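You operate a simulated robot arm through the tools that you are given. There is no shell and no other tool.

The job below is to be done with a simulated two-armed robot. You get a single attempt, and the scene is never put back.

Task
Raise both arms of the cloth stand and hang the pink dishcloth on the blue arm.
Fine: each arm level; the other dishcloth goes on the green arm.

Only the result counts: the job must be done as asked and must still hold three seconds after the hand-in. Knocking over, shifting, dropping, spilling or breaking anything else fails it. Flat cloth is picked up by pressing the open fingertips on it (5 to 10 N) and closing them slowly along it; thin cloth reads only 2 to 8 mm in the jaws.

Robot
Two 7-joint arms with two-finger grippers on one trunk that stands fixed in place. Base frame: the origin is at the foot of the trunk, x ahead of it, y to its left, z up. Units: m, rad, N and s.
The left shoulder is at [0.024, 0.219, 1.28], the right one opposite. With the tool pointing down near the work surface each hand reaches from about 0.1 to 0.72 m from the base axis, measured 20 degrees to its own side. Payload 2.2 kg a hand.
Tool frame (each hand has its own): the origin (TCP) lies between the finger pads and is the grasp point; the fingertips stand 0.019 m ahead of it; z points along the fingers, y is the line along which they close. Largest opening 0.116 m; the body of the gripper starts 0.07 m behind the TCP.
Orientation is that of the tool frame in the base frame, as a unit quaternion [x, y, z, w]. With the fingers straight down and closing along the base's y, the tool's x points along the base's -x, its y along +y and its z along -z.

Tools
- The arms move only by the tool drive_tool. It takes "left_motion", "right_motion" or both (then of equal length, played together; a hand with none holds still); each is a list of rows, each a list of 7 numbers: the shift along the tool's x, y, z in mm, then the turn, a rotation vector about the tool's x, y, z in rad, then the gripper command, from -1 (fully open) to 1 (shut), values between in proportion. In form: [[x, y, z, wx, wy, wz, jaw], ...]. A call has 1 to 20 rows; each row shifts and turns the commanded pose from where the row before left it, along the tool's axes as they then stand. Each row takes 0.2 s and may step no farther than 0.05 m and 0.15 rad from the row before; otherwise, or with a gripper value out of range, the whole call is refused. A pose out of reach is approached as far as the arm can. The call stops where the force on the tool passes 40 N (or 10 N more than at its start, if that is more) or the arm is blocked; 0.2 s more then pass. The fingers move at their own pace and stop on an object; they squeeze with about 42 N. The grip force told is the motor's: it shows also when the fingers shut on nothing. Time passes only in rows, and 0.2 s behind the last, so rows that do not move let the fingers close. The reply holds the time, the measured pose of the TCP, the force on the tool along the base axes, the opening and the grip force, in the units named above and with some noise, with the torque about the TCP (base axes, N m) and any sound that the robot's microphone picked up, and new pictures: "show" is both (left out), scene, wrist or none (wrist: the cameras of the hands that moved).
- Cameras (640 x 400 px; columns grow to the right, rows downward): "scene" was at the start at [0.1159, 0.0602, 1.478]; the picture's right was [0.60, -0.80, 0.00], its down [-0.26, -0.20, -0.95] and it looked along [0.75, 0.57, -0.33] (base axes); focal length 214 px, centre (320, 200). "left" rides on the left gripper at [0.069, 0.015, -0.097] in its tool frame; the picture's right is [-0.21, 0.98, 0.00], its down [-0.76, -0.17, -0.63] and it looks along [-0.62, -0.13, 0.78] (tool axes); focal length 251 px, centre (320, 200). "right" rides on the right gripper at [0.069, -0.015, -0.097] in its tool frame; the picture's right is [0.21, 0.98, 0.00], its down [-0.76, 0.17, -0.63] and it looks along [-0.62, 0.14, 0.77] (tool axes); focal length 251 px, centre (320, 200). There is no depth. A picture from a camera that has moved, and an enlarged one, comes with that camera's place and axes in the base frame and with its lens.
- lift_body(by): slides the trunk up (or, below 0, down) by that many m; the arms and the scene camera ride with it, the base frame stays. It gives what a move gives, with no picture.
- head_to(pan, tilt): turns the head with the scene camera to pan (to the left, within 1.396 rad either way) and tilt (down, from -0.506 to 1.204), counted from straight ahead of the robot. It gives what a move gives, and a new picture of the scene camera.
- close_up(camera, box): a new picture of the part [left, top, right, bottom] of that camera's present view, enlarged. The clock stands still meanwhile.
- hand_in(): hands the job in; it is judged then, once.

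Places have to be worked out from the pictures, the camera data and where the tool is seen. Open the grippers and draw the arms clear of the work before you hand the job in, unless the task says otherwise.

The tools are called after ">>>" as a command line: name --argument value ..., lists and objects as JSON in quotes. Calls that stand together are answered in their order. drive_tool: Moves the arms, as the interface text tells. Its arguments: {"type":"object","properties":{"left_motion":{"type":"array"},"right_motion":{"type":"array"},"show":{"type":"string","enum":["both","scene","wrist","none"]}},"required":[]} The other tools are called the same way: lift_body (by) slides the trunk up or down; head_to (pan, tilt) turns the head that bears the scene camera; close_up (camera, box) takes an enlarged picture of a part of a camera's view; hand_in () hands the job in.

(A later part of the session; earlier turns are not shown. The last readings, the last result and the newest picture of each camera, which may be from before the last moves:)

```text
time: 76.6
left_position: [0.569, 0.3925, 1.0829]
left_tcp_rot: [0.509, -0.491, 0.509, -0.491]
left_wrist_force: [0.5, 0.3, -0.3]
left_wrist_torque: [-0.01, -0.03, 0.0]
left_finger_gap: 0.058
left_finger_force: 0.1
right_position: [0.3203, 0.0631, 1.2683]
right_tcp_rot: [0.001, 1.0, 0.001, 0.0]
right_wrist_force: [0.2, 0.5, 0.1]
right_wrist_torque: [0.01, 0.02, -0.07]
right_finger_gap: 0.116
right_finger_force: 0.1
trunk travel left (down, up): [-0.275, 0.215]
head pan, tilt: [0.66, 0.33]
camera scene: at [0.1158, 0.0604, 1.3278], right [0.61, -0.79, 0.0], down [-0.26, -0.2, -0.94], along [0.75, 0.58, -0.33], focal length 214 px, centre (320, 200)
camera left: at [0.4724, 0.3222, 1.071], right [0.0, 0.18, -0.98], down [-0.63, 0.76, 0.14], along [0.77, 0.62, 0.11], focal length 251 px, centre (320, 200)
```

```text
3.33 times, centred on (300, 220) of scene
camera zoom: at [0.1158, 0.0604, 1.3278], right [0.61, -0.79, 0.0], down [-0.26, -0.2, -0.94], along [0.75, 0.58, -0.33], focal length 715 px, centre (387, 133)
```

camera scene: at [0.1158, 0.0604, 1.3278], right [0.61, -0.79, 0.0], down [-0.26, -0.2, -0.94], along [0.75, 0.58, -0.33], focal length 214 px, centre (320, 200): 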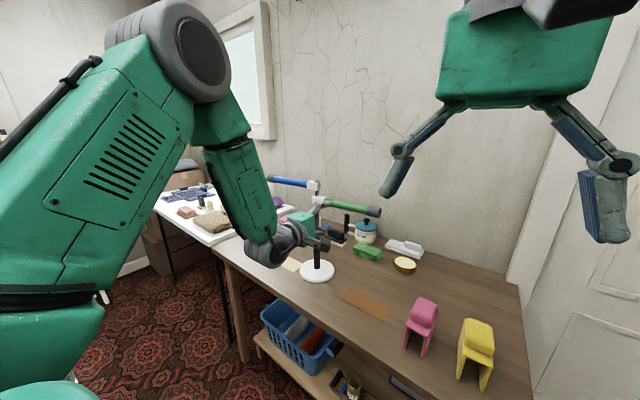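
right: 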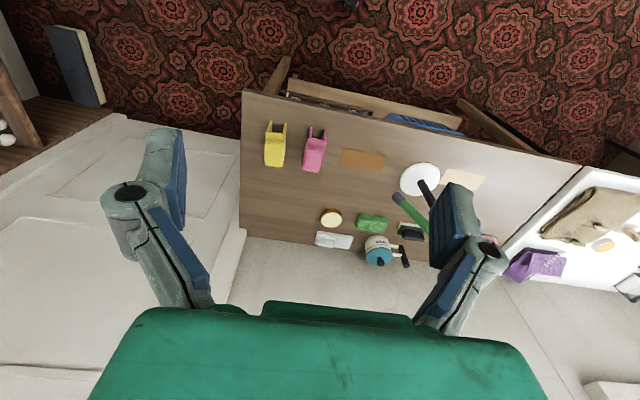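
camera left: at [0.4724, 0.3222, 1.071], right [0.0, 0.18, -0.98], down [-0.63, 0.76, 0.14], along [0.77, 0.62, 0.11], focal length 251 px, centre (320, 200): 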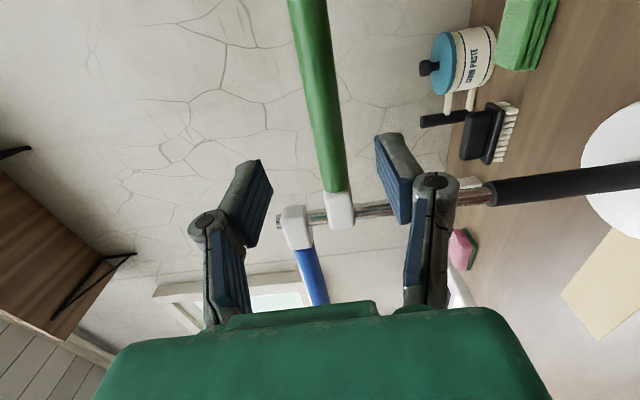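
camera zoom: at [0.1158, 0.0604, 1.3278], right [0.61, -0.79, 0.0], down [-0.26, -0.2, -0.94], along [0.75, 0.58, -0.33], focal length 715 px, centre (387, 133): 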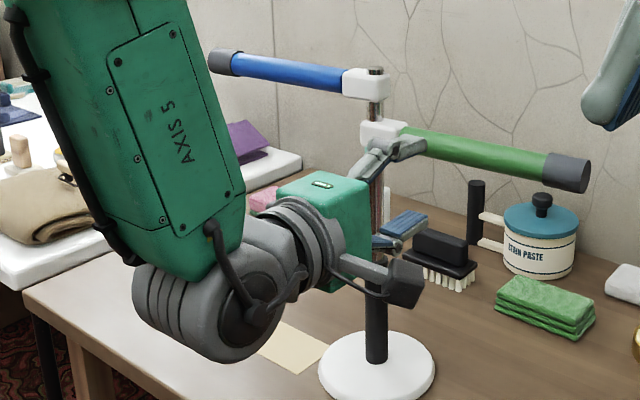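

Both arms now read level to about 1° (green −0.9°, blue +0.7°) and the stand is ~1 cm from its start. Next the cloths: I take close-ups of pink and yellow from the scene and right cameras to get their exact place and shape.

>>> close_up --camera "scene" --box '[390, 285, 518, 400]'

>>> close_up --camera "right" --box '[220, 60, 380, 180]'

>>> close_up --camera "right" --box '[0, 0, 640, 400]'

```text
3.48 times, centred on (454, 342) of scene
camera zoom: at [0.1158, 0.0604, 1.3278], right [0.61, -0.79, 0.0], down [-0.26, -0.2, -0.94], along [0.75, 0.58, -0.33], focal length 746 px, centre (-146, -296)
```

zoom: 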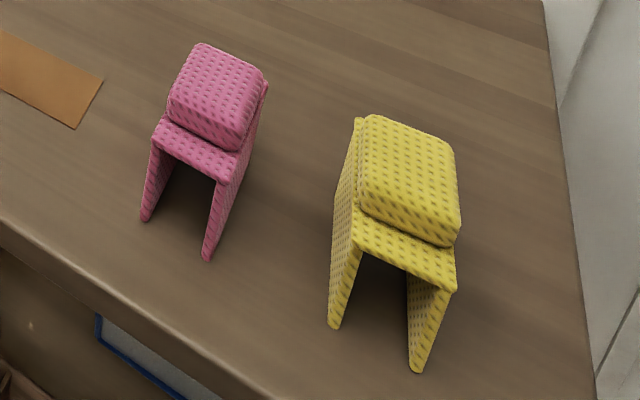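

```text
3.33 times, centred on (300, 120) of right
camera zoom: at [0.2529, 0.0464, 1.364], right [-0.21, 0.98, 0.0], down [0.76, 0.17, 0.63], along [0.62, 0.14, -0.77], focal length 838 px, centre (387, 467)
```

zoom: 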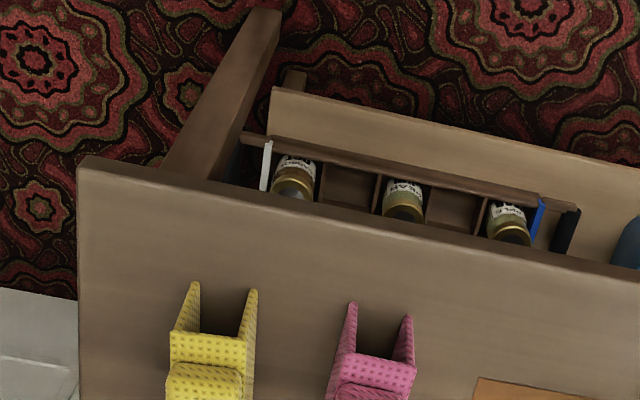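

```text
1.00 times, centred on (320, 200) of right (not enlarged: the box is as wide or as high as the picture)
camera zoom: at [0.2529, 0.0464, 1.364], right [-0.21, 0.98, 0.0], down [0.76, 0.17, 0.63], along [0.62, 0.14, -0.77], focal length 251 px, centre (320, 200)
```

zoom: 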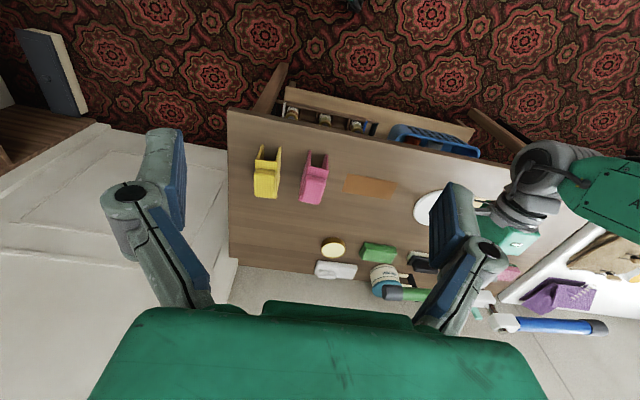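

I zoom the right camera onto the two cloths from above.

>>> close_up --camera "right" --box '[230, 130, 358, 210]'

>>> close_up --camera "scene" --box '[400, 290, 464, 350]'

>>> close_up --camera "right" --box '[460, 280, 620, 360]'

```text
5.00 times, centred on (294, 170) of right
camera zoom: at [0.2529, 0.0464, 1.364], right [-0.21, 0.98, 0.0], down [0.76, 0.17, 0.63], along [0.62, 0.14, -0.77], focal length 1257 px, centre (450, 350)
```

zoom: 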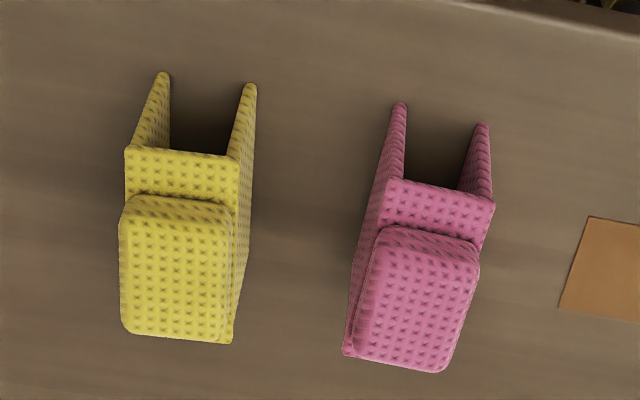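

```text
6.67 times, centred on (432, 320) of scene
camera zoom: at [0.1158, 0.0604, 1.3278], right [0.61, -0.79, 0.0], down [-0.26, -0.2, -0.94], along [0.75, 0.58, -0.33], focal length 1430 px, centre (-427, -600)
```

zoom: 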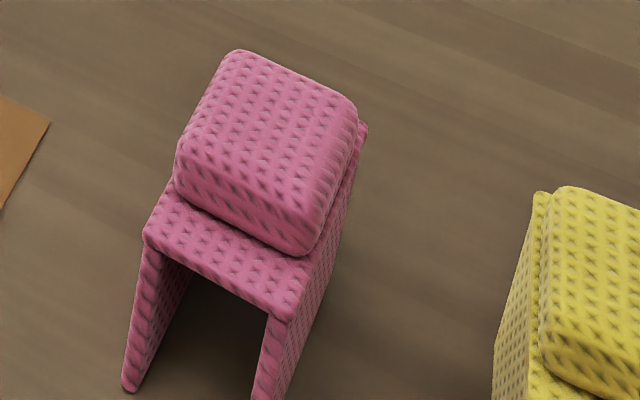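

```text
4.00 times, centred on (540, 320) of right
camera zoom: at [0.2529, 0.0464, 1.364], right [-0.21, 0.98, 0.0], down [0.76, 0.17, 0.63], along [0.62, 0.14, -0.77], focal length 1006 px, centre (-560, -280)
```

zoom: 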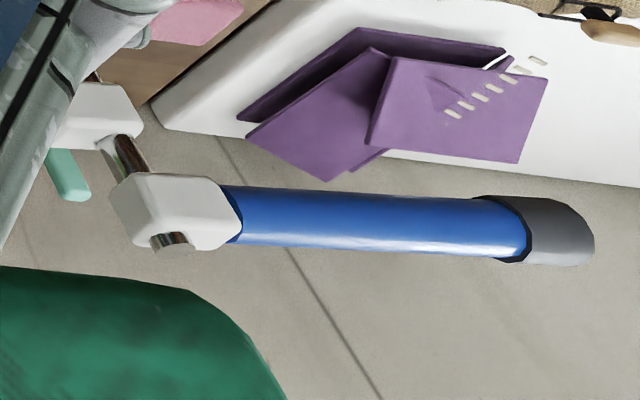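

Pink's lump is centred at (0.612, 0.111), top z≈0.89, about 67 mm along x and 44 mm along y, with its tunnel along x (plate top z≈0.86, table ≈0.78). To hang it I must turn it 90°, so I'll grip the lump's x-faces with the hand leaning in from +y at 45° (camera on top). I retract and turn the hand in free space.

>>> drive_tool --left_motion '[[0, 0, -40, 0, 0, 0, 0], [0, 0, -40, 0, 0, 0, 0], [0, 0, -40, 0, 0, 0, -0.5], [0, 0, -30, 0, 0, 0, -0.5], [0, 0, 0, 0, 0, -0.1395, -0.5], [0, 0, 0, 0, 0, -0.1395, -0.5], [0, 0, 0, 0, 0, -0.1395, -0.5], [0, 0, 0, 0, 0, -0.1395, -0.5], [0, 0, 0, 0, 0, -0.1395, -0.5], [0, 0, 0, 0, 0, -0.1395, -0.5], [0, 0, 0, 0, 0, -0.1395, -0.5], [0, 0, 0, 0, 0, -0.1395, -0.5], [0, 0, 0, 0, 0, -0.1395, -0.5], [0, 0, 0, 0, 0, -0.1395, -0.5], [0, 0, 0, 0, 0, -0.1395, -0.5], [0, 0, 0, 0, 0, 0, -0.5]]' --show "both"

```text
time: 80.0
left_position: [0.4687, 0.4193, 1.0704]
left_tcp_rot: [0.707, 0.002, 0.707, 0.001]
left_wrist_force: [0.9, 0.2, 0.2]
left_wrist_torque: [0.02, 0.0, -0.02]
left_finger_gap: 0.087
left_finger_force: 0.0
left hand out of reach, approached as far as the arm can: row 3, 4
right_position: [0.3203, 0.062, 1.2681]
right_tcp_rot: [0.0, 1.0, 0.001, 0.0]
right_wrist_force: [-0.1, -0.5, 0.3]
right_wrist_torque: [0.0, -0.02, -0.01]
right_finger_gap: 0.116
right_finger_force: 0.1
trunk travel left (down, up): [-0.275, 0.215]
head pan, tilt: [0.66, 0.33]
camera scene: at [0.1147, 0.0617, 1.3278], right [0.61, -0.79, 0.0], down [-0.26, -0.2, -0.94], along [0.75, 0.58, -0.33], focal length 214 px, centre (320, 200)
camera left: at [0.3717, 0.4031, 1.1412], right [0.0, -0.98, -0.21], down [-0.63, 0.16, -0.76], along [0.77, 0.14, -0.62], focal length 251 px, centre (320, 200)
```

scene: 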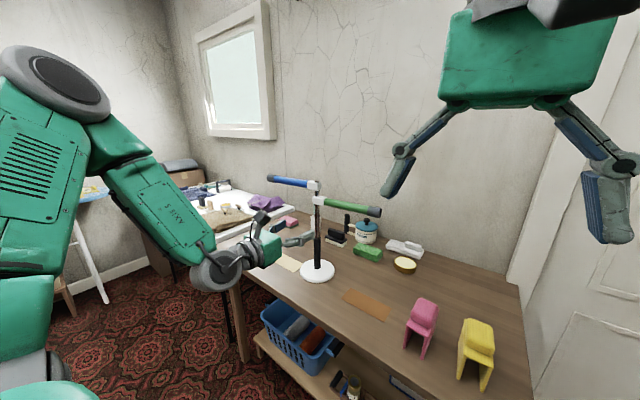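
left: 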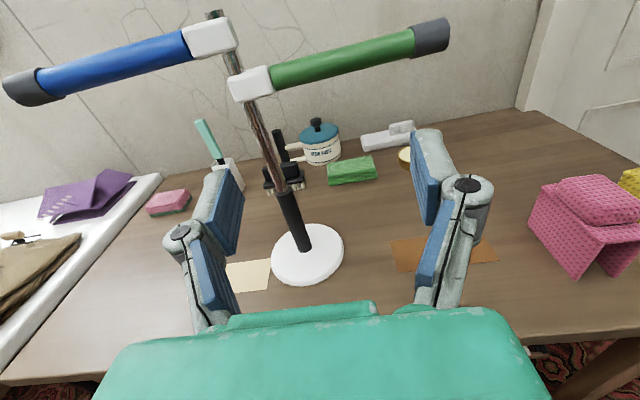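

That pose works and the view confirms both arms level within a degree (blue axis z≈1.134, green z≈1.081), the stand yawed about 7°. Now I tilt the tool 45° down and yaw it −90° so it points toward −y.

>>> drive_tool --left_motion '[[0, 0, 0, 0, -0.131, 0, -0.5], [0, 0, 0, 0, -0.131, 0, -0.5], [0, 0, 0, 0, -0.131, 0, -0.5], [0, 0, 0, 0, -0.131, 0, -0.5], [0, 0, 0, 0, -0.131, 0, -0.5], [0, 0, 0, 0, -0.131, 0, -0.5], [0, 0, 0, -0.101, 0, 0.101, -0.5], [0, 0, 0, -0.101, 0, 0.101, -0.5], [0, 0, 0, -0.101, 0, 0.101, -0.5], [0, 0, 0, -0.101, 0, 0.101, -0.5], [0, 0, 0, -0.101, 0, 0.101, -0.5], [0, 0, 0, -0.101, 0, 0.101, -0.5], [0, 0, 0, 0, 0, 0, -0.5]]' --show "both"

```text
time: 82.8
left_position: [0.4683, 0.418, 1.0709]
left_tcp_rot: [0.84, -0.385, 0.347, 0.159]
left_wrist_force: [0.9, 0.6, 0.4]
left_wrist_torque: [0.0, 0.0, 0.02]
left_finger_gap: 0.0869
left_finger_force: 0.1
right_position: [0.3191, 0.063, 1.2695]
right_tcp_rot: [0.0, 1.0, 0.001, 0.0]
right_wrist_force: [0.6, 1.8, 0.1]
right_wrist_torque: [-0.05, -0.03, -0.01]
right_finger_gap: 0.1161
right_finger_force: 0.2
trunk travel left (down, up): [-0.275, 0.215]
head pan, tilt: [0.66, 0.33]
camera scene: at [0.1146, 0.0619, 1.3279], right [0.61, -0.79, 0.0], down [-0.26, -0.2, -0.94], along [0.75, 0.58, -0.33], focal length 214 px, centre (320, 200)
camera left: at [0.4436, 0.4231, 1.1887], right [-0.84, -0.52, -0.15], down [-0.52, 0.85, -0.09], along [0.17, 0.0, -0.98], focal length 251 px, centre (320, 200)
```

scene: 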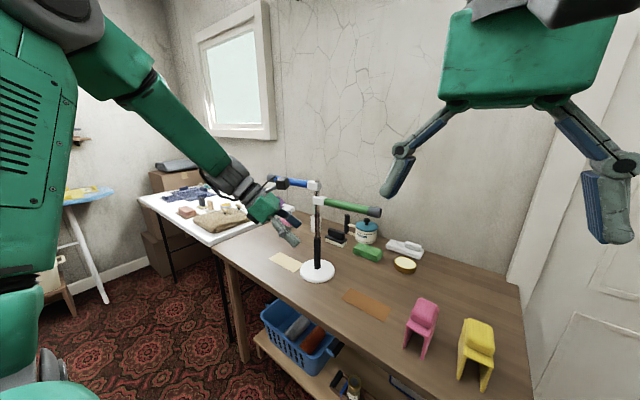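
left: 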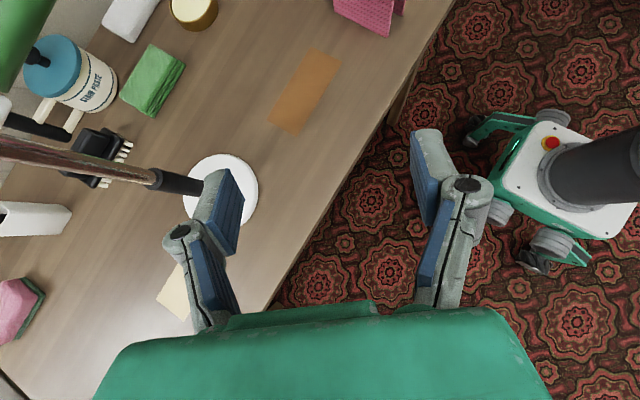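

No limits met. I steepen the tilt to 55° (keeps the wrist clear of the green arm's end) and finish the yaw.

>>> drive_tool --left_motion '[[0, 0, 0, 0, -0.0873, 0, -0.5], [0, 0, 0, 0, -0.0873, 0, -0.5], [0, 0, 0, -0.0819, 0, 0.117, -0.5], [0, 0, 0, -0.0819, 0, 0.117, -0.5], [0, 0, 0, -0.0819, 0, 0.117, -0.5], [0, 0, 0, -0.0819, 0, 0.117, -0.5], [0, 0, 0, -0.0819, 0, 0.117, -0.8], [0, 0, 0, 0, 0, 0, -0.8]]' --show "wrist"

```text
time: 84.6
left_position: [0.4677, 0.4186, 1.0698]
left_tcp_rot: [-0.673, 0.675, -0.213, -0.214]
left_wrist_force: [0.7, 0.4, 0.3]
left_wrist_torque: [-0.01, 0.0, 0.01]
left_finger_gap: 0.1043
left_finger_force: 0.1
right_position: [0.3184, 0.0641, 1.2687]
right_tcp_rot: [0.0, 1.0, 0.001, 0.0]
right_wrist_force: [-0.8, -0.4, -0.1]
right_wrist_torque: [0.0, 0.0, 0.02]
right_finger_gap: 0.1159
right_finger_force: 0.1
trunk travel left (down, up): [-0.275, 0.215]
head pan, tilt: [0.66, 0.33]
camera left: at [0.4522, 0.4177, 1.1905], right [-0.98, 0.18, -0.12], down [0.17, 0.98, 0.08], along [0.14, 0.06, -0.99], focal length 251 px, centre (320, 200)
```

left: 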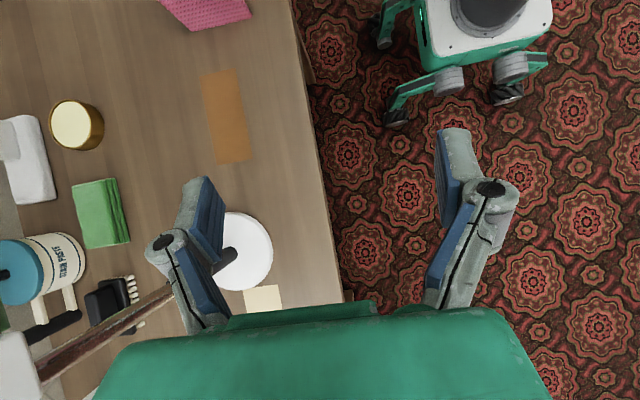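

Orientation reached exactly (pointing −y, 55° down, jaws closing along x). I move over to above the pink cloth.

>>> drive_tool --left_motion '[[26.6, -16, 21.4, 0, 0, 0, -1], [26.6, -16, 21.4, 0, 0, 0, -1], [26.6, -16, 21.4, 0, 0, 0, -1], [26.6, -16, 21.4, 0, 0, 0, -1], [26.6, -16, 21.4, 0, 0, 0, -1], [26.6, -16, 21.4, 0, 0, 0, -1], [26.6, -16, 21.4, 0, 0, 0, -1], [0, 0, 0, 0, 0, 0, -1]]' --show "both"

```text
time: 86.4
left_position: [0.5786, 0.1785, 1.0567]
left_tcp_rot: [-0.674, 0.675, -0.213, -0.213]
left_wrist_force: [0.0, -0.3, 0.3]
left_wrist_torque: [0.01, -0.02, 0.04]
left_finger_gap: 0.1162
left_finger_force: 0.0
right_position: [0.3187, 0.0629, 1.2686]
right_tcp_rot: [0.0, 1.0, 0.0, 0.0]
right_wrist_force: [-0.3, -0.1, 0.0]
right_wrist_torque: [0.03, 0.01, -0.04]
right_finger_gap: 0.1158
right_finger_force: 0.0
trunk travel left (down, up): [-0.275, 0.215]
head pan, tilt: [0.66, 0.33]
camera scene: at [0.1156, 0.0588, 1.3279], right [0.61, -0.79, 0.0], down [-0.26, -0.2, -0.95], along [0.75, 0.58, -0.33], focal length 214 px, centre (320, 200)
camera left: at [0.5629, 0.1783, 1.1774], right [-0.98, 0.18, -0.12], down [0.17, 0.98, 0.08], along [0.14, 0.06, -0.99], focal length 251 px, centre (320, 200)
```

scene: 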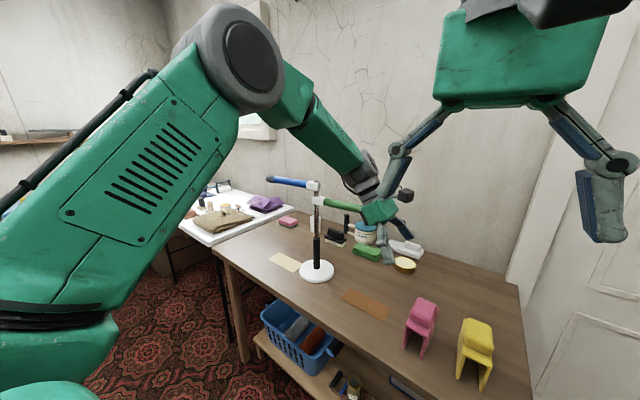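
left: 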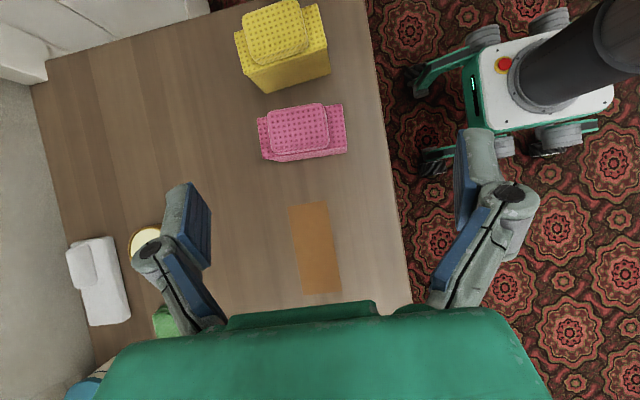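

Looking straight down, the pink lump spans x 0.58–0.64, y 0.085–0.138, centre (0.6105, 0.1115), aligned with x. I move above it and start down.

>>> drive_tool --left_motion '[[7.4, -10.7, 28.4, 0, 0, 0, -1], [7.4, -10.7, 28.4, 0, 0, 0, -1], [7.4, -10.7, 28.4, 0, 0, 0, -1], [-11.5, 0, 16.4, 0, 0, 0, -1], [-11.5, 0, 16.4, 0, 0, 0, -1], [0, 0, 0, 0, 0, 0, -1]]' --show "both"

>>> close_up --camera "scene" --box '[340, 180, 500, 360]'

```text
time: 87.8
left_position: [0.6119, 0.1117, 0.9582]
left_tcp_rot: [0.675, -0.674, 0.212, 0.212]
left_wrist_force: [0.3, -0.2, 0.9]
left_wrist_torque: [0.0, -0.02, -0.02]
left_finger_gap: 0.1161
left_finger_force: 0.1
right_position: [0.3194, 0.0623, 1.2688]
right_tcp_rot: [0.0, 1.0, 0.001, 0.0]
right_wrist_force: [-0.3, 0.5, -0.8]
right_wrist_torque: [0.01, 0.0, 0.02]
right_finger_gap: 0.1162
right_finger_force: 0.0
trunk travel left (down, up): [-0.275, 0.215]
head pan, tilt: [0.66, 0.33]
camera scene: at [0.1163, 0.0596, 1.3278], right [0.61, -0.79, 0.0], down [-0.26, -0.2, -0.94], along [0.75, 0.58, -0.33], focal length 214 px, centre (320, 200)
camera left: at [0.5969, 0.1098, 1.0774], right [-0.98, 0.18, -0.12], down [0.17, 0.98, 0.08], along [0.14, 0.06, -0.99], focal length 251 px, centre (320, 200)
```

scene: 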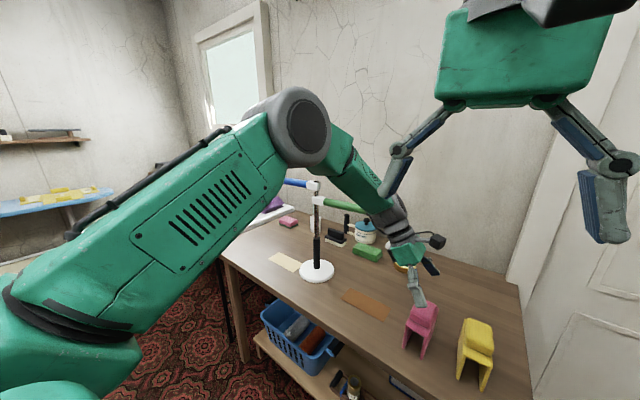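
left: 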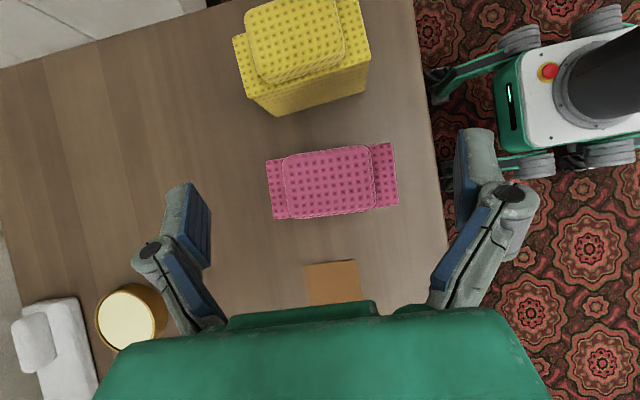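

```text
2.22 times, centred on (420, 270) of scene
camera zoom: at [0.1163, 0.0596, 1.3278], right [0.61, -0.79, 0.0], down [-0.26, -0.2, -0.94], along [0.75, 0.58, -0.33], focal length 477 px, centre (98, 44)
```

zoom: 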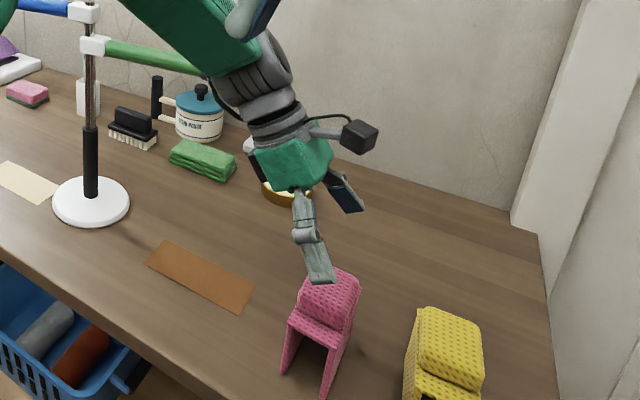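

Centred over the lump (0.612, 0.108). I descend the last 74 mm to grasp height and check the force.

>>> drive_tool --left_motion '[[-10, 0, 15.6, 0, 0, 0, -1], [-10, 0, 15.6, 0, 0, 0, -1], [-10, 0, 15.6, 0, 0, 0, -1], [-10, 0, 15.6, 0, 0, 0, -1], [0, 0, 0, 0, 0, 0, -1]]' --show "both"

>>> close_up --camera "scene" --box '[380, 240, 480, 360]'

```text
time: 89.0
left_position: [0.6128, 0.1116, 0.8839]
left_tcp_rot: [0.675, -0.674, 0.212, 0.212]
left_wrist_force: [-0.3, 0.8, -0.4]
left_wrist_torque: [0.01, -0.03, 0.02]
left_finger_gap: 0.1159
left_finger_force: 0.1
right_position: [0.3198, 0.0627, 1.2691]
right_tcp_rot: [0.0, 1.0, 0.001, 0.0]
right_wrist_force: [0.1, 1.0, -0.4]
right_wrist_torque: [0.01, -0.01, 0.0]
right_finger_gap: 0.1161
right_finger_force: 0.1
trunk travel left (down, up): [-0.275, 0.215]
head pan, tilt: [0.66, 0.33]
camera scene: at [0.1161, 0.0593, 1.3279], right [0.61, -0.79, 0.0], down [-0.26, -0.2, -0.94], along [0.75, 0.58, -0.33], focal length 214 px, centre (320, 200)
camera left: at [0.5971, 0.1096, 1.0041], right [-0.98, 0.18, -0.12], down [0.17, 0.98, 0.08], along [0.14, 0.06, -0.99], focal length 251 px, centre (320, 200)
```

scene: 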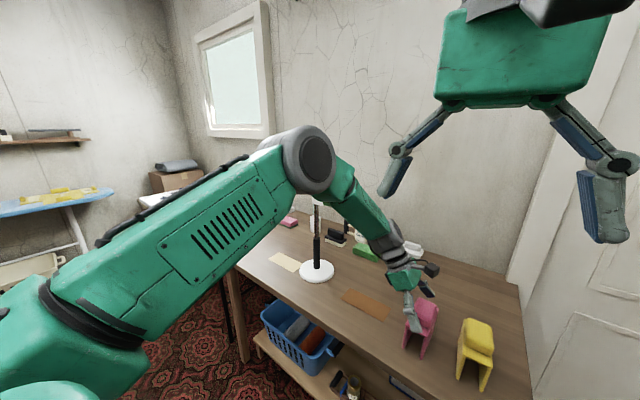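
left: 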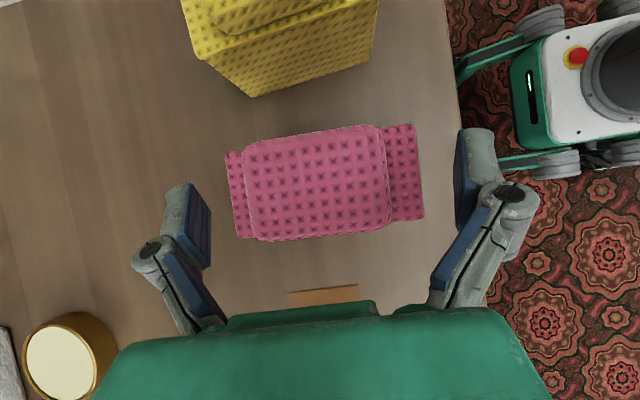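

```text
3.33 times, centred on (430, 300) of scene
camera zoom: at [0.1161, 0.0593, 1.3279], right [0.61, -0.79, 0.0], down [-0.26, -0.2, -0.94], along [0.75, 0.58, -0.33], focal length 715 px, centre (-47, -133)
```

zoom: 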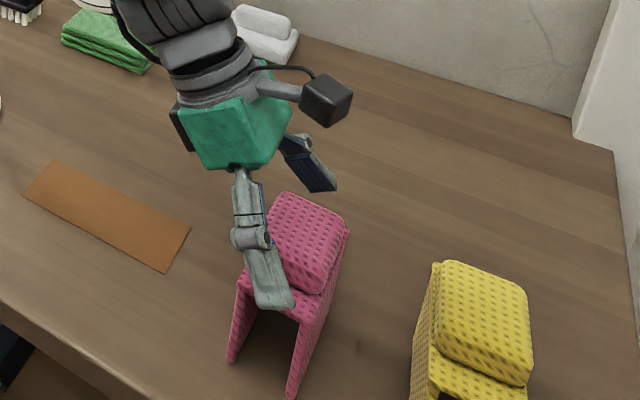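

The pads straddle the lump on both sides with even margins. I lower 2 mm more and close gently.

>>> drive_tool --left_motion '[[-1.1, 0, 1.6, 0, 0, 0, -0.6], [0, 0, 0, 0, 0, 0, -0.3], [0, 0, 0, 0, 0, 0, -0.1], [0, 0, 0, 0, 0, 0, 0.05], [0, 0, 0, 0, 0, 0, 0.15], [0, 0, 0, 0, 0, 0, 0.15]]' --show "wrist"

>>> close_up --camera "scene" --box '[380, 240, 480, 360]'

```text
time: 90.4
left_position: [0.6138, 0.112, 0.8835]
left_tcp_rot: [0.674, -0.674, 0.214, 0.213]
left_wrist_force: [2.2, 2.3, 14.5]
left_wrist_torque: [-0.06, 0.62, -0.1]
left_finger_gap: 0.068
left_finger_force: 41.8
right_position: [0.3193, 0.0626, 1.2672]
right_tcp_rot: [0.001, 1.0, 0.0, 0.0]
right_wrist_force: [-0.4, -0.4, 0.3]
right_wrist_torque: [-0.01, 0.01, -0.01]
right_finger_gap: 0.116
right_finger_force: 0.0
trunk travel left (down, up): [-0.275, 0.215]
head pan, tilt: [0.66, 0.33]
camera left: at [0.5966, 0.1094, 1.0034], right [-0.98, 0.17, -0.12], down [0.17, 0.98, 0.08], along [0.14, 0.06, -0.99], focal length 251 px, centre (320, 200)
```

left: 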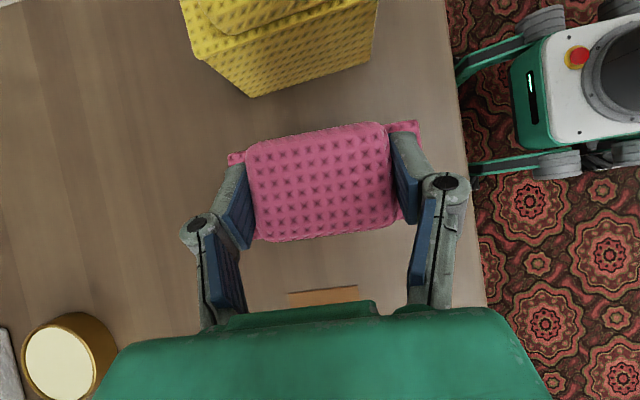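

```text
3.33 times, centred on (430, 300) of scene
camera zoom: at [0.1146, 0.059, 1.3281], right [0.61, -0.79, 0.0], down [-0.26, -0.2, -0.95], along [0.75, 0.58, -0.33], focal length 715 px, centre (-47, -133)
```

zoom: 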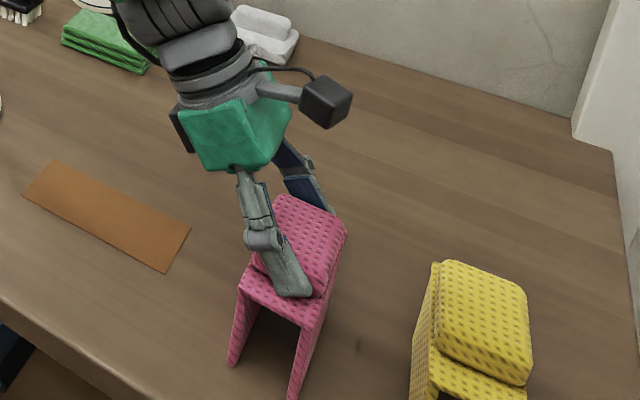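

Gripped at 68 mm with full force; fingertips press lightly on the plate. I lift a little and check that the cloth comes along.

>>> drive_tool --left_motion '[[5.7, 0, -8.2, 0, 0, 0, 0.2], [8.6, 0, -12.3, 0, 0, 0, 0.2], [11.5, 0, -16.4, 0, 0, 0, 0.2], [0, 0, 0, 0, 0, 0, 0.2]]' --show "wrist"

>>> close_up --camera "scene" --box '[380, 240, 480, 360]'

```text
time: 91.4
left_position: [0.6128, 0.1112, 0.9275]
left_tcp_rot: [0.674, -0.674, 0.213, 0.213]
left_wrist_force: [0.8, 0.3, -0.8]
left_wrist_torque: [0.0, -0.02, 0.02]
left_finger_gap: 0.0677
left_finger_force: 41.9
right_position: [0.3204, 0.0628, 1.2676]
right_tcp_rot: [-0.001, 1.0, 0.001, 0.0]
right_wrist_force: [-0.3, 0.8, -0.8]
right_wrist_torque: [0.0, -0.02, -0.01]
right_finger_gap: 0.116
right_finger_force: 0.2
trunk travel left (down, up): [-0.275, 0.215]
head pan, tilt: [0.66, 0.33]
camera left: at [0.5975, 0.1094, 1.0472], right [-0.98, 0.18, -0.12], down [0.17, 0.98, 0.08], along [0.13, 0.06, -0.99], focal length 251 px, centre (320, 200)
```

left: 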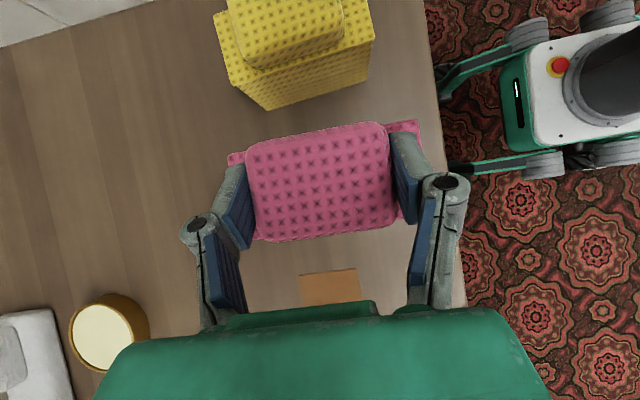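

```text
3.33 times, centred on (430, 300) of scene
camera zoom: at [0.1168, 0.0591, 1.3277], right [0.61, -0.79, 0.0], down [-0.26, -0.2, -0.94], along [0.75, 0.58, -0.33], focal length 715 px, centre (-47, -133)
```

zoom: 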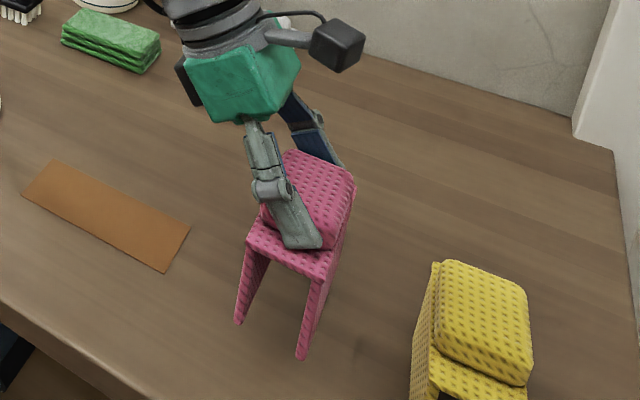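

The cloth came up cleanly with the hand. I lift higher and carry it back to open space left of the pick spot, away from the yellow cloth and the stand.

>>> drive_tool --left_motion '[[17.2, 0, -24.6, 0, 0, 0, 0.2], [17.2, 0, -24.6, 0, 0, 0, 0.2], [17.2, 0, -24.6, 0, 0, 0, 0.2], [17.2, 0, -24.6, 0, 0, 0, 0.2], [-26.1, 18.1, -22.6, 0, 0, 0, 0.2], [-26.1, 18.1, -22.6, 0, 0, 0, 0.2], [-26.1, 18.1, -22.6, 0, 0, 0, 0.2], [-26.1, 18.1, -22.6, 0, 0, 0, 0.2], [-26.1, 18.1, -22.6, 0, 0, 0, 0.2], [-26.1, 18.1, -22.6, 0, 0, 0, 0.2], [-26.1, 18.1, -22.6, 0, 0, 0, 0.2], [0, 0, 0, 0, 0, 0, 0.2]]' --show "both"

```text
time: 94.0
left_position: [0.4855, 0.3524, 1.0711]
left_tcp_rot: [0.675, -0.674, 0.212, 0.213]
left_wrist_force: [0.4, -0.6, -0.3]
left_wrist_torque: [-0.02, -0.01, 0.05]
left_finger_gap: 0.0678
left_finger_force: 42.4
right_position: [0.3213, 0.0626, 1.268]
right_tcp_rot: [0.0, 1.0, 0.001, -0.001]
right_wrist_force: [-0.6, 0.1, 0.8]
right_wrist_torque: [0.02, 0.03, -0.02]
right_finger_gap: 0.1163
right_finger_force: 0.1
trunk travel left (down, up): [-0.275, 0.215]
head pan, tilt: [0.66, 0.33]
camera scene: at [0.116, 0.062, 1.3277], right [0.61, -0.79, 0.0], down [-0.26, -0.2, -0.94], along [0.75, 0.58, -0.33], focal length 214 px, centre (320, 200)
camera left: at [0.4708, 0.3498, 1.1905], right [-0.98, 0.18, -0.12], down [0.17, 0.98, 0.08], along [0.13, 0.06, -0.99], focal length 251 px, centre (320, 200)
```

scene: 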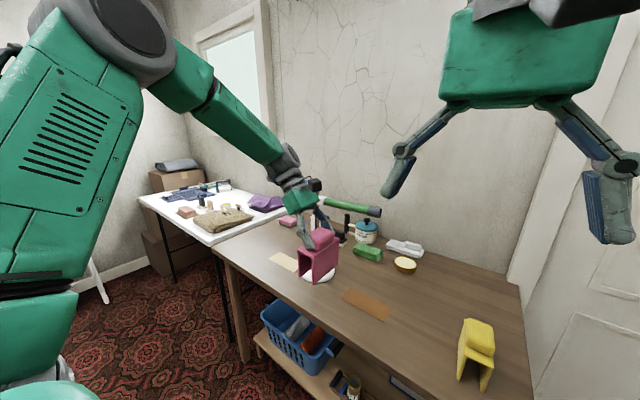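
left: 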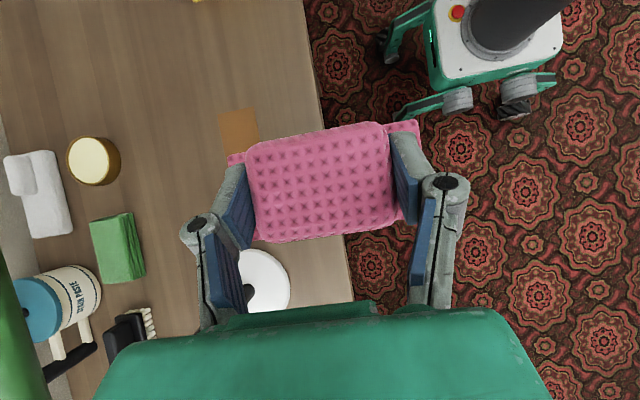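

Cloth steady. I now yaw the hand by about +98° so that it points ahead and the tunnel lines up with the blue arm.

>>> drive_tool --left_motion '[[-26.1, 18.1, -22.6, 0, 0, 0, 0.2], [-13, 9, -11, 0, 0, 0, 0.2], [0, 0, 0, 0.0822, 0, -0.1174, 0.2], [0, 0, 0, 0.0822, 0, -0.1174, 0.2], [0, 0, 0, 0.0822, 0, -0.1174, 0.2], [0, 0, 0, 0.0822, 0, -0.1174, 0.2], [0, 0, 0, 0.0822, 0, -0.1174, 0.2], [0, 0, 0, 0.0822, 0, -0.1174, 0.2], [0, 0, 0, 0.0822, 0, -0.1174, 0.2], [0, 0, 0, 0.0822, 0, -0.1174, 0.2], [0, 0, 0, 0.0822, 0, -0.1174, 0.2], [0, 0, 0, 0.0822, 0, -0.1174, 0.2], [0, 0, 0, 0.0822, 0, -0.1174, 0.2], [0, 0, 0, 0.0822, 0, -0.1174, 0.2], [0, 0, 0, 0, 0, 0, 0.2]]' --show "both"

```text
time: 97.2
left_position: [0.4596, 0.4015, 1.0773]
left_tcp_rot: [0.951, 0.072, 0.3, -0.023]
left_wrist_force: [0.2, -0.3, -0.7]
left_wrist_torque: [-0.02, -0.04, -0.01]
left_finger_gap: 0.0681
left_finger_force: 42.1
right_position: [0.3188, 0.0634, 1.2684]
right_tcp_rot: [0.0, 1.0, 0.001, 0.0]
right_wrist_force: [0.1, 0.5, -0.6]
right_wrist_torque: [0.01, -0.01, -0.01]
right_finger_gap: 0.1157
right_finger_force: 0.2
trunk travel left (down, up): [-0.275, 0.215]
head pan, tilt: [0.66, 0.33]
camera scene: at [0.1146, 0.0589, 1.328], right [0.61, -0.79, 0.0], down [-0.26, -0.2, -0.95], along [0.75, 0.58, -0.33], focal length 214 px, centre (320, 200)
camera left: at [0.4618, 0.3865, 1.1971], right [-0.03, -0.99, -0.12], down [-1.0, 0.02, 0.08], along [-0.08, 0.12, -0.99], focal length 251 px, centre (320, 200)
```

scene: 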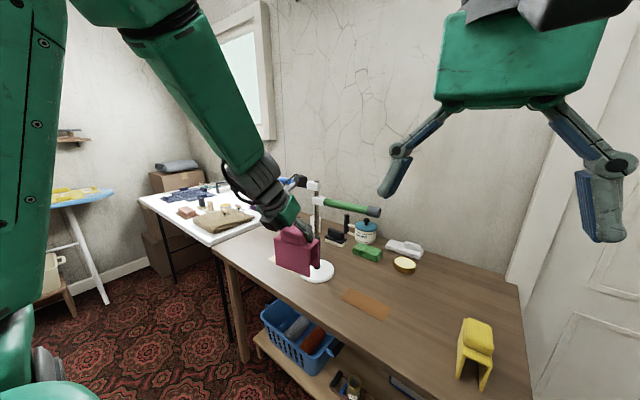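
left: 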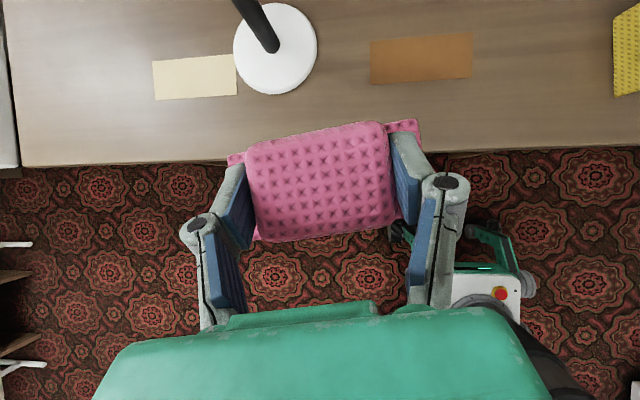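

Heading is now 8.7° left of straight ahead, matching the blue arm's yaw. I raise the trunk 0.2 m to bring the cloth above the stand.

>>> lift_body --by 0.2

>>> head_to --pan 0.75 --tilt 0.45

>>> close_up --camera "scene" --box '[200, 180, 360, 280]'

>>> close_up --camera "left" --box '[0, 0, 640, 400]'

```text
time: 99.3
left_position: [0.4589, 0.402, 1.2769]
left_tcp_rot: [0.951, 0.071, 0.299, -0.022]
left_wrist_force: [-0.2, -0.2, -0.4]
left_wrist_torque: [0.01, -0.01, 0.01]
left_finger_gap: 0.0676
left_finger_force: 41.9
right_position: [0.32, 0.0639, 1.4679]
right_tcp_rot: [0.0, 1.0, 0.001, 0.0]
right_wrist_force: [-0.2, -0.9, -0.8]
right_wrist_torque: [0.0, 0.02, -0.04]
right_finger_gap: 0.1162
right_finger_force: 0.1
trunk travel left (down, up): [-0.475, 0.015]
head pan, tilt: [0.66, 0.33]
```

```text
time: 100.0
left_position: [0.4594, 0.4012, 1.2764]
left_tcp_rot: [0.951, 0.072, 0.299, -0.023]
left_wrist_force: [-0.1, -0.4, 0.4]
left_wrist_torque: [0.0, 0.02, 0.06]
left_finger_gap: 0.0679
left_finger_force: 41.6
right_position: [0.3193, 0.0623, 1.4697]
right_tcp_rot: [0.0, 1.0, 0.001, 0.0]
right_wrist_force: [-0.4, -1.0, -0.2]
right_wrist_torque: [0.02, 0.0, -0.01]
right_finger_gap: 0.1159
right_finger_force: 0.0
trunk travel left (down, up): [-0.475, 0.015]
head pan, tilt: [0.75, 0.45]
camera scene: at [0.109, 0.0658, 1.5168], right [0.68, -0.73, 0.0], down [-0.32, -0.3, -0.9], along [0.66, 0.61, -0.44], focal length 214 px, centre (320, 200)
```

scene: 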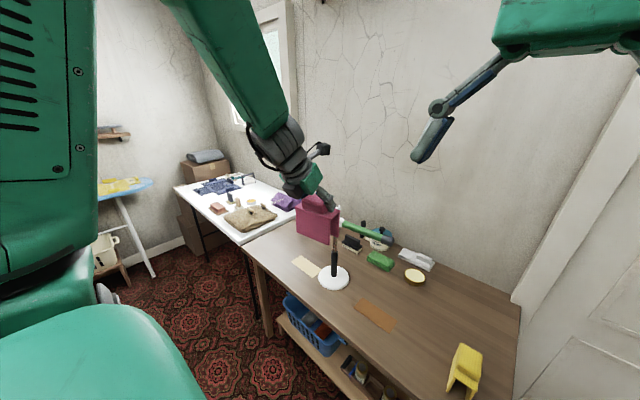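

```text
4.00 times, centred on (280, 230) of scene
camera zoom: at [0.109, 0.0658, 1.5168], right [0.68, -0.73, 0.0], down [-0.32, -0.3, -0.9], along [0.66, 0.61, -0.44], focal length 858 px, centre (480, 80)
```

zoom: 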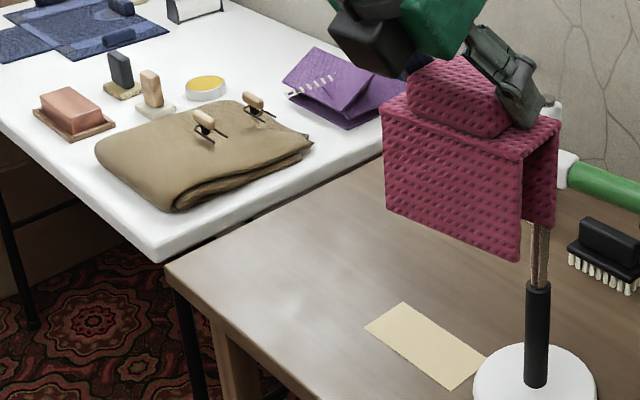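

```text
1.00 times, centred on (320, 200) of left (not enlarged: the box is as wide or as high as the picture)
camera zoom: at [0.4623, 0.3866, 1.397], right [-0.03, -0.99, -0.12], down [-1.0, 0.02, 0.08], along [-0.08, 0.12, -0.99], focal length 251 px, centre (320, 200)
```

zoom: 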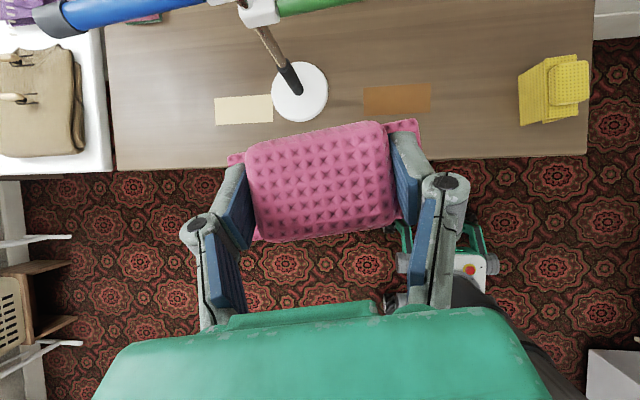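

From above, the blue arm is visible ahead-left. I carry the cloth toward it at a safe height (legs at z≈1.17, above the arm's top 1.147) and stop short to measure.

>>> drive_tool --left_motion '[[14.9, -31, 10.5, 0, 0, 0, 0.2], [14.9, -31, 10.5, 0, 0, 0, 0.2], [14.9, -31, 10.5, 0, 0, 0, 0.2], [14.9, -31, 10.5, 0, 0, 0, 0.2], [14.9, -31, 10.5, 0, 0, 0, 0.2], [14.9, -31, 10.5, 0, 0, 0, 0.2], [0, 0, 0, 0, 0, 0, 0.2]]' --show "both"

>>> close_up --camera "left" --box '[80, 0, 480, 250]'

>>> close_up --camera "scene" --box '[200, 150, 360, 250]'

```text
time: 101.6
left_position: [0.5368, 0.6047, 1.2748]
left_tcp_rot: [0.951, 0.072, 0.299, -0.022]
left_wrist_force: [0.2, -0.9, -0.9]
left_wrist_torque: [-0.01, 0.0, 0.01]
left_finger_gap: 0.0679
left_finger_force: 42.1
right_position: [0.3186, 0.0647, 1.4678]
right_tcp_rot: [0.0, 1.0, 0.0, -0.001]
right_wrist_force: [-0.1, 0.2, 0.6]
right_wrist_torque: [0.0, -0.03, -0.01]
right_finger_gap: 0.116
right_finger_force: 0.0
trunk travel left (down, up): [-0.475, 0.015]
head pan, tilt: [0.75, 0.45]
camera scene: at [0.1093, 0.0701, 1.5165], right [0.68, -0.73, 0.0], down [-0.32, -0.3, -0.9], along [0.66, 0.61, -0.44], focal length 214 px, centre (320, 200)
camera left: at [0.541, 0.59, 1.395], right [-0.03, -0.99, -0.12], down [-1.0, 0.02, 0.08], along [-0.08, 0.12, -0.99], focal length 251 px, centre (320, 200)
```

scene: 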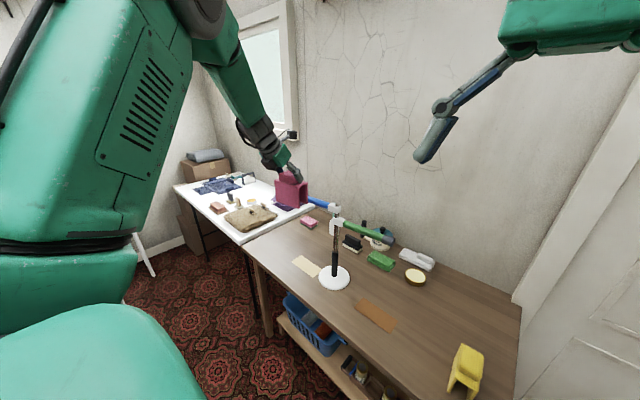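
left: 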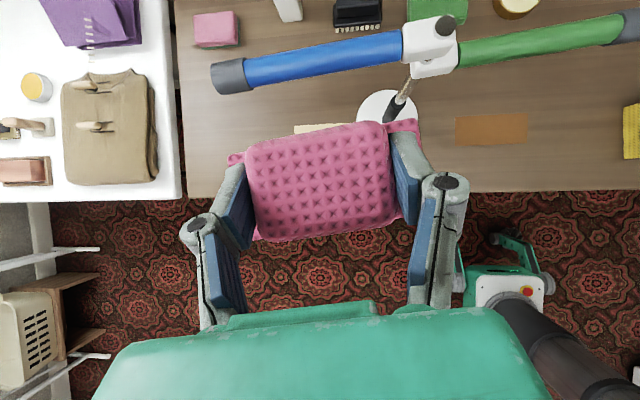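

```text
1.60 times, centred on (280, 125) of left
camera zoom: at [0.541, 0.59, 1.395], right [-0.03, -0.99, -0.12], down [-1.0, 0.02, 0.08], along [-0.08, 0.12, -0.99], focal length 402 px, centre (384, 320)
```

zoom: 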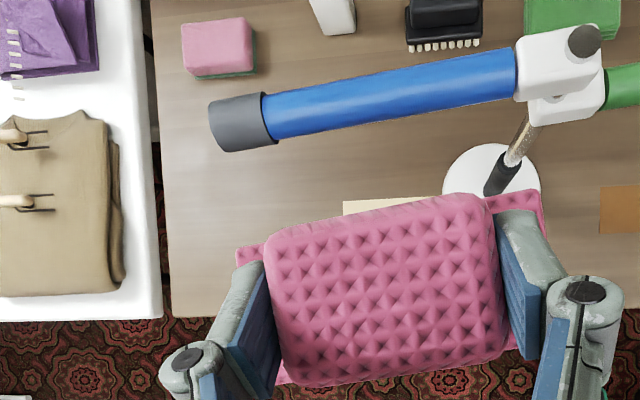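

```text
4.00 times, centred on (280, 200) of scene
camera zoom: at [0.1093, 0.0701, 1.5165], right [0.68, -0.73, 0.0], down [-0.32, -0.3, -0.9], along [0.66, 0.61, -0.44], focal length 858 px, centre (480, 200)
```

zoom: 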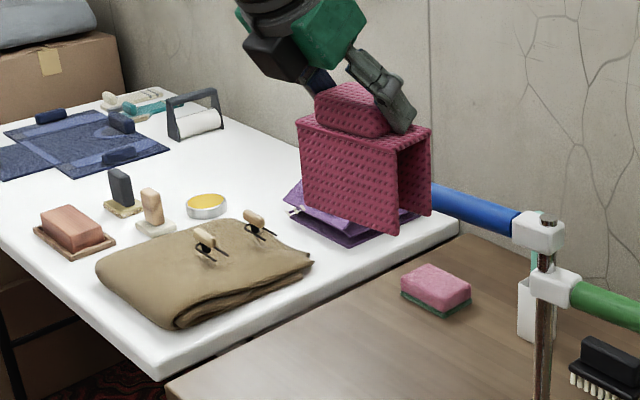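

Measured from above, the blue axis runs (0.666, 0.540) → (0.651, 0.730), yaw about 5°; the cloth's tunnel is ~2 mm ahead of the TCP and yawed ~2.5° more. I trim the yaw and bring it forward over the arm, stopping short once to check reach.

>>> drive_tool --left_motion '[[0, 0, 0, -0.0229, 0, 0.0328, 0.2], [24.8, -3.4, 17.4, 0, 0, 0, 0.2], [24.8, -3.4, 17.4, 0, 0, 0, 0.2], [0, 0, 0, 0, 0, 0, 0.2]]' --show "wrist"

>>> close_up --camera "left" --box '[80, 0, 480, 250]'

```text
time: 102.6
left_position: [0.5992, 0.6167, 1.2773]
left_tcp_rot: [0.952, 0.053, 0.301, -0.016]
left_wrist_force: [-0.4, 0.6, -0.4]
left_wrist_torque: [-0.02, 0.01, -0.01]
left_finger_gap: 0.0679
left_finger_force: 42.1
right_position: [0.3174, 0.0643, 1.4696]
right_tcp_rot: [-0.001, 1.0, 0.001, 0.001]
right_wrist_force: [-1.2, -0.7, 1.3]
right_wrist_torque: [-0.02, -0.01, 0.02]
right_finger_gap: 0.1162
right_finger_force: 0.0
trunk travel left (down, up): [-0.475, 0.015]
head pan, tilt: [0.75, 0.45]
camera left: at [0.601, 0.6009, 1.396], right [-0.07, -0.99, -0.12], down [-0.99, 0.06, 0.08], along [-0.08, 0.13, -0.99], focal length 251 px, centre (320, 200)
```

left: 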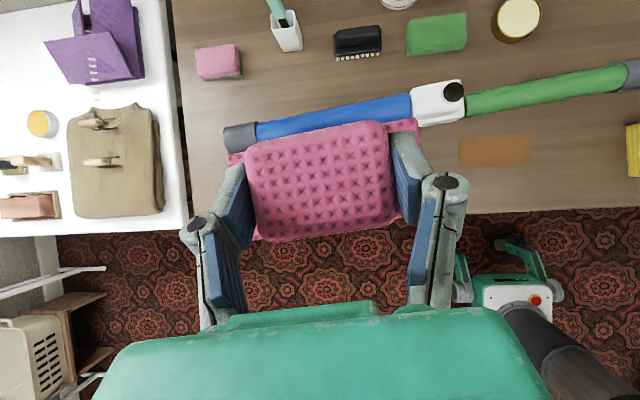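

```text
1.60 times, centred on (280, 125) of left
camera zoom: at [0.601, 0.6009, 1.396], right [-0.07, -0.99, -0.12], down [-0.99, 0.06, 0.08], along [-0.08, 0.13, -0.99], focal length 402 px, centre (384, 320)
```

zoom: 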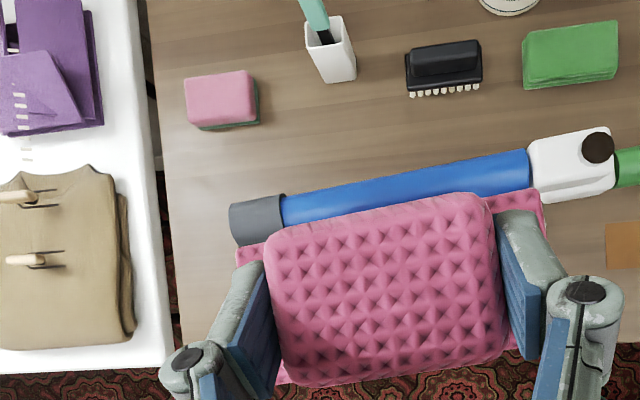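

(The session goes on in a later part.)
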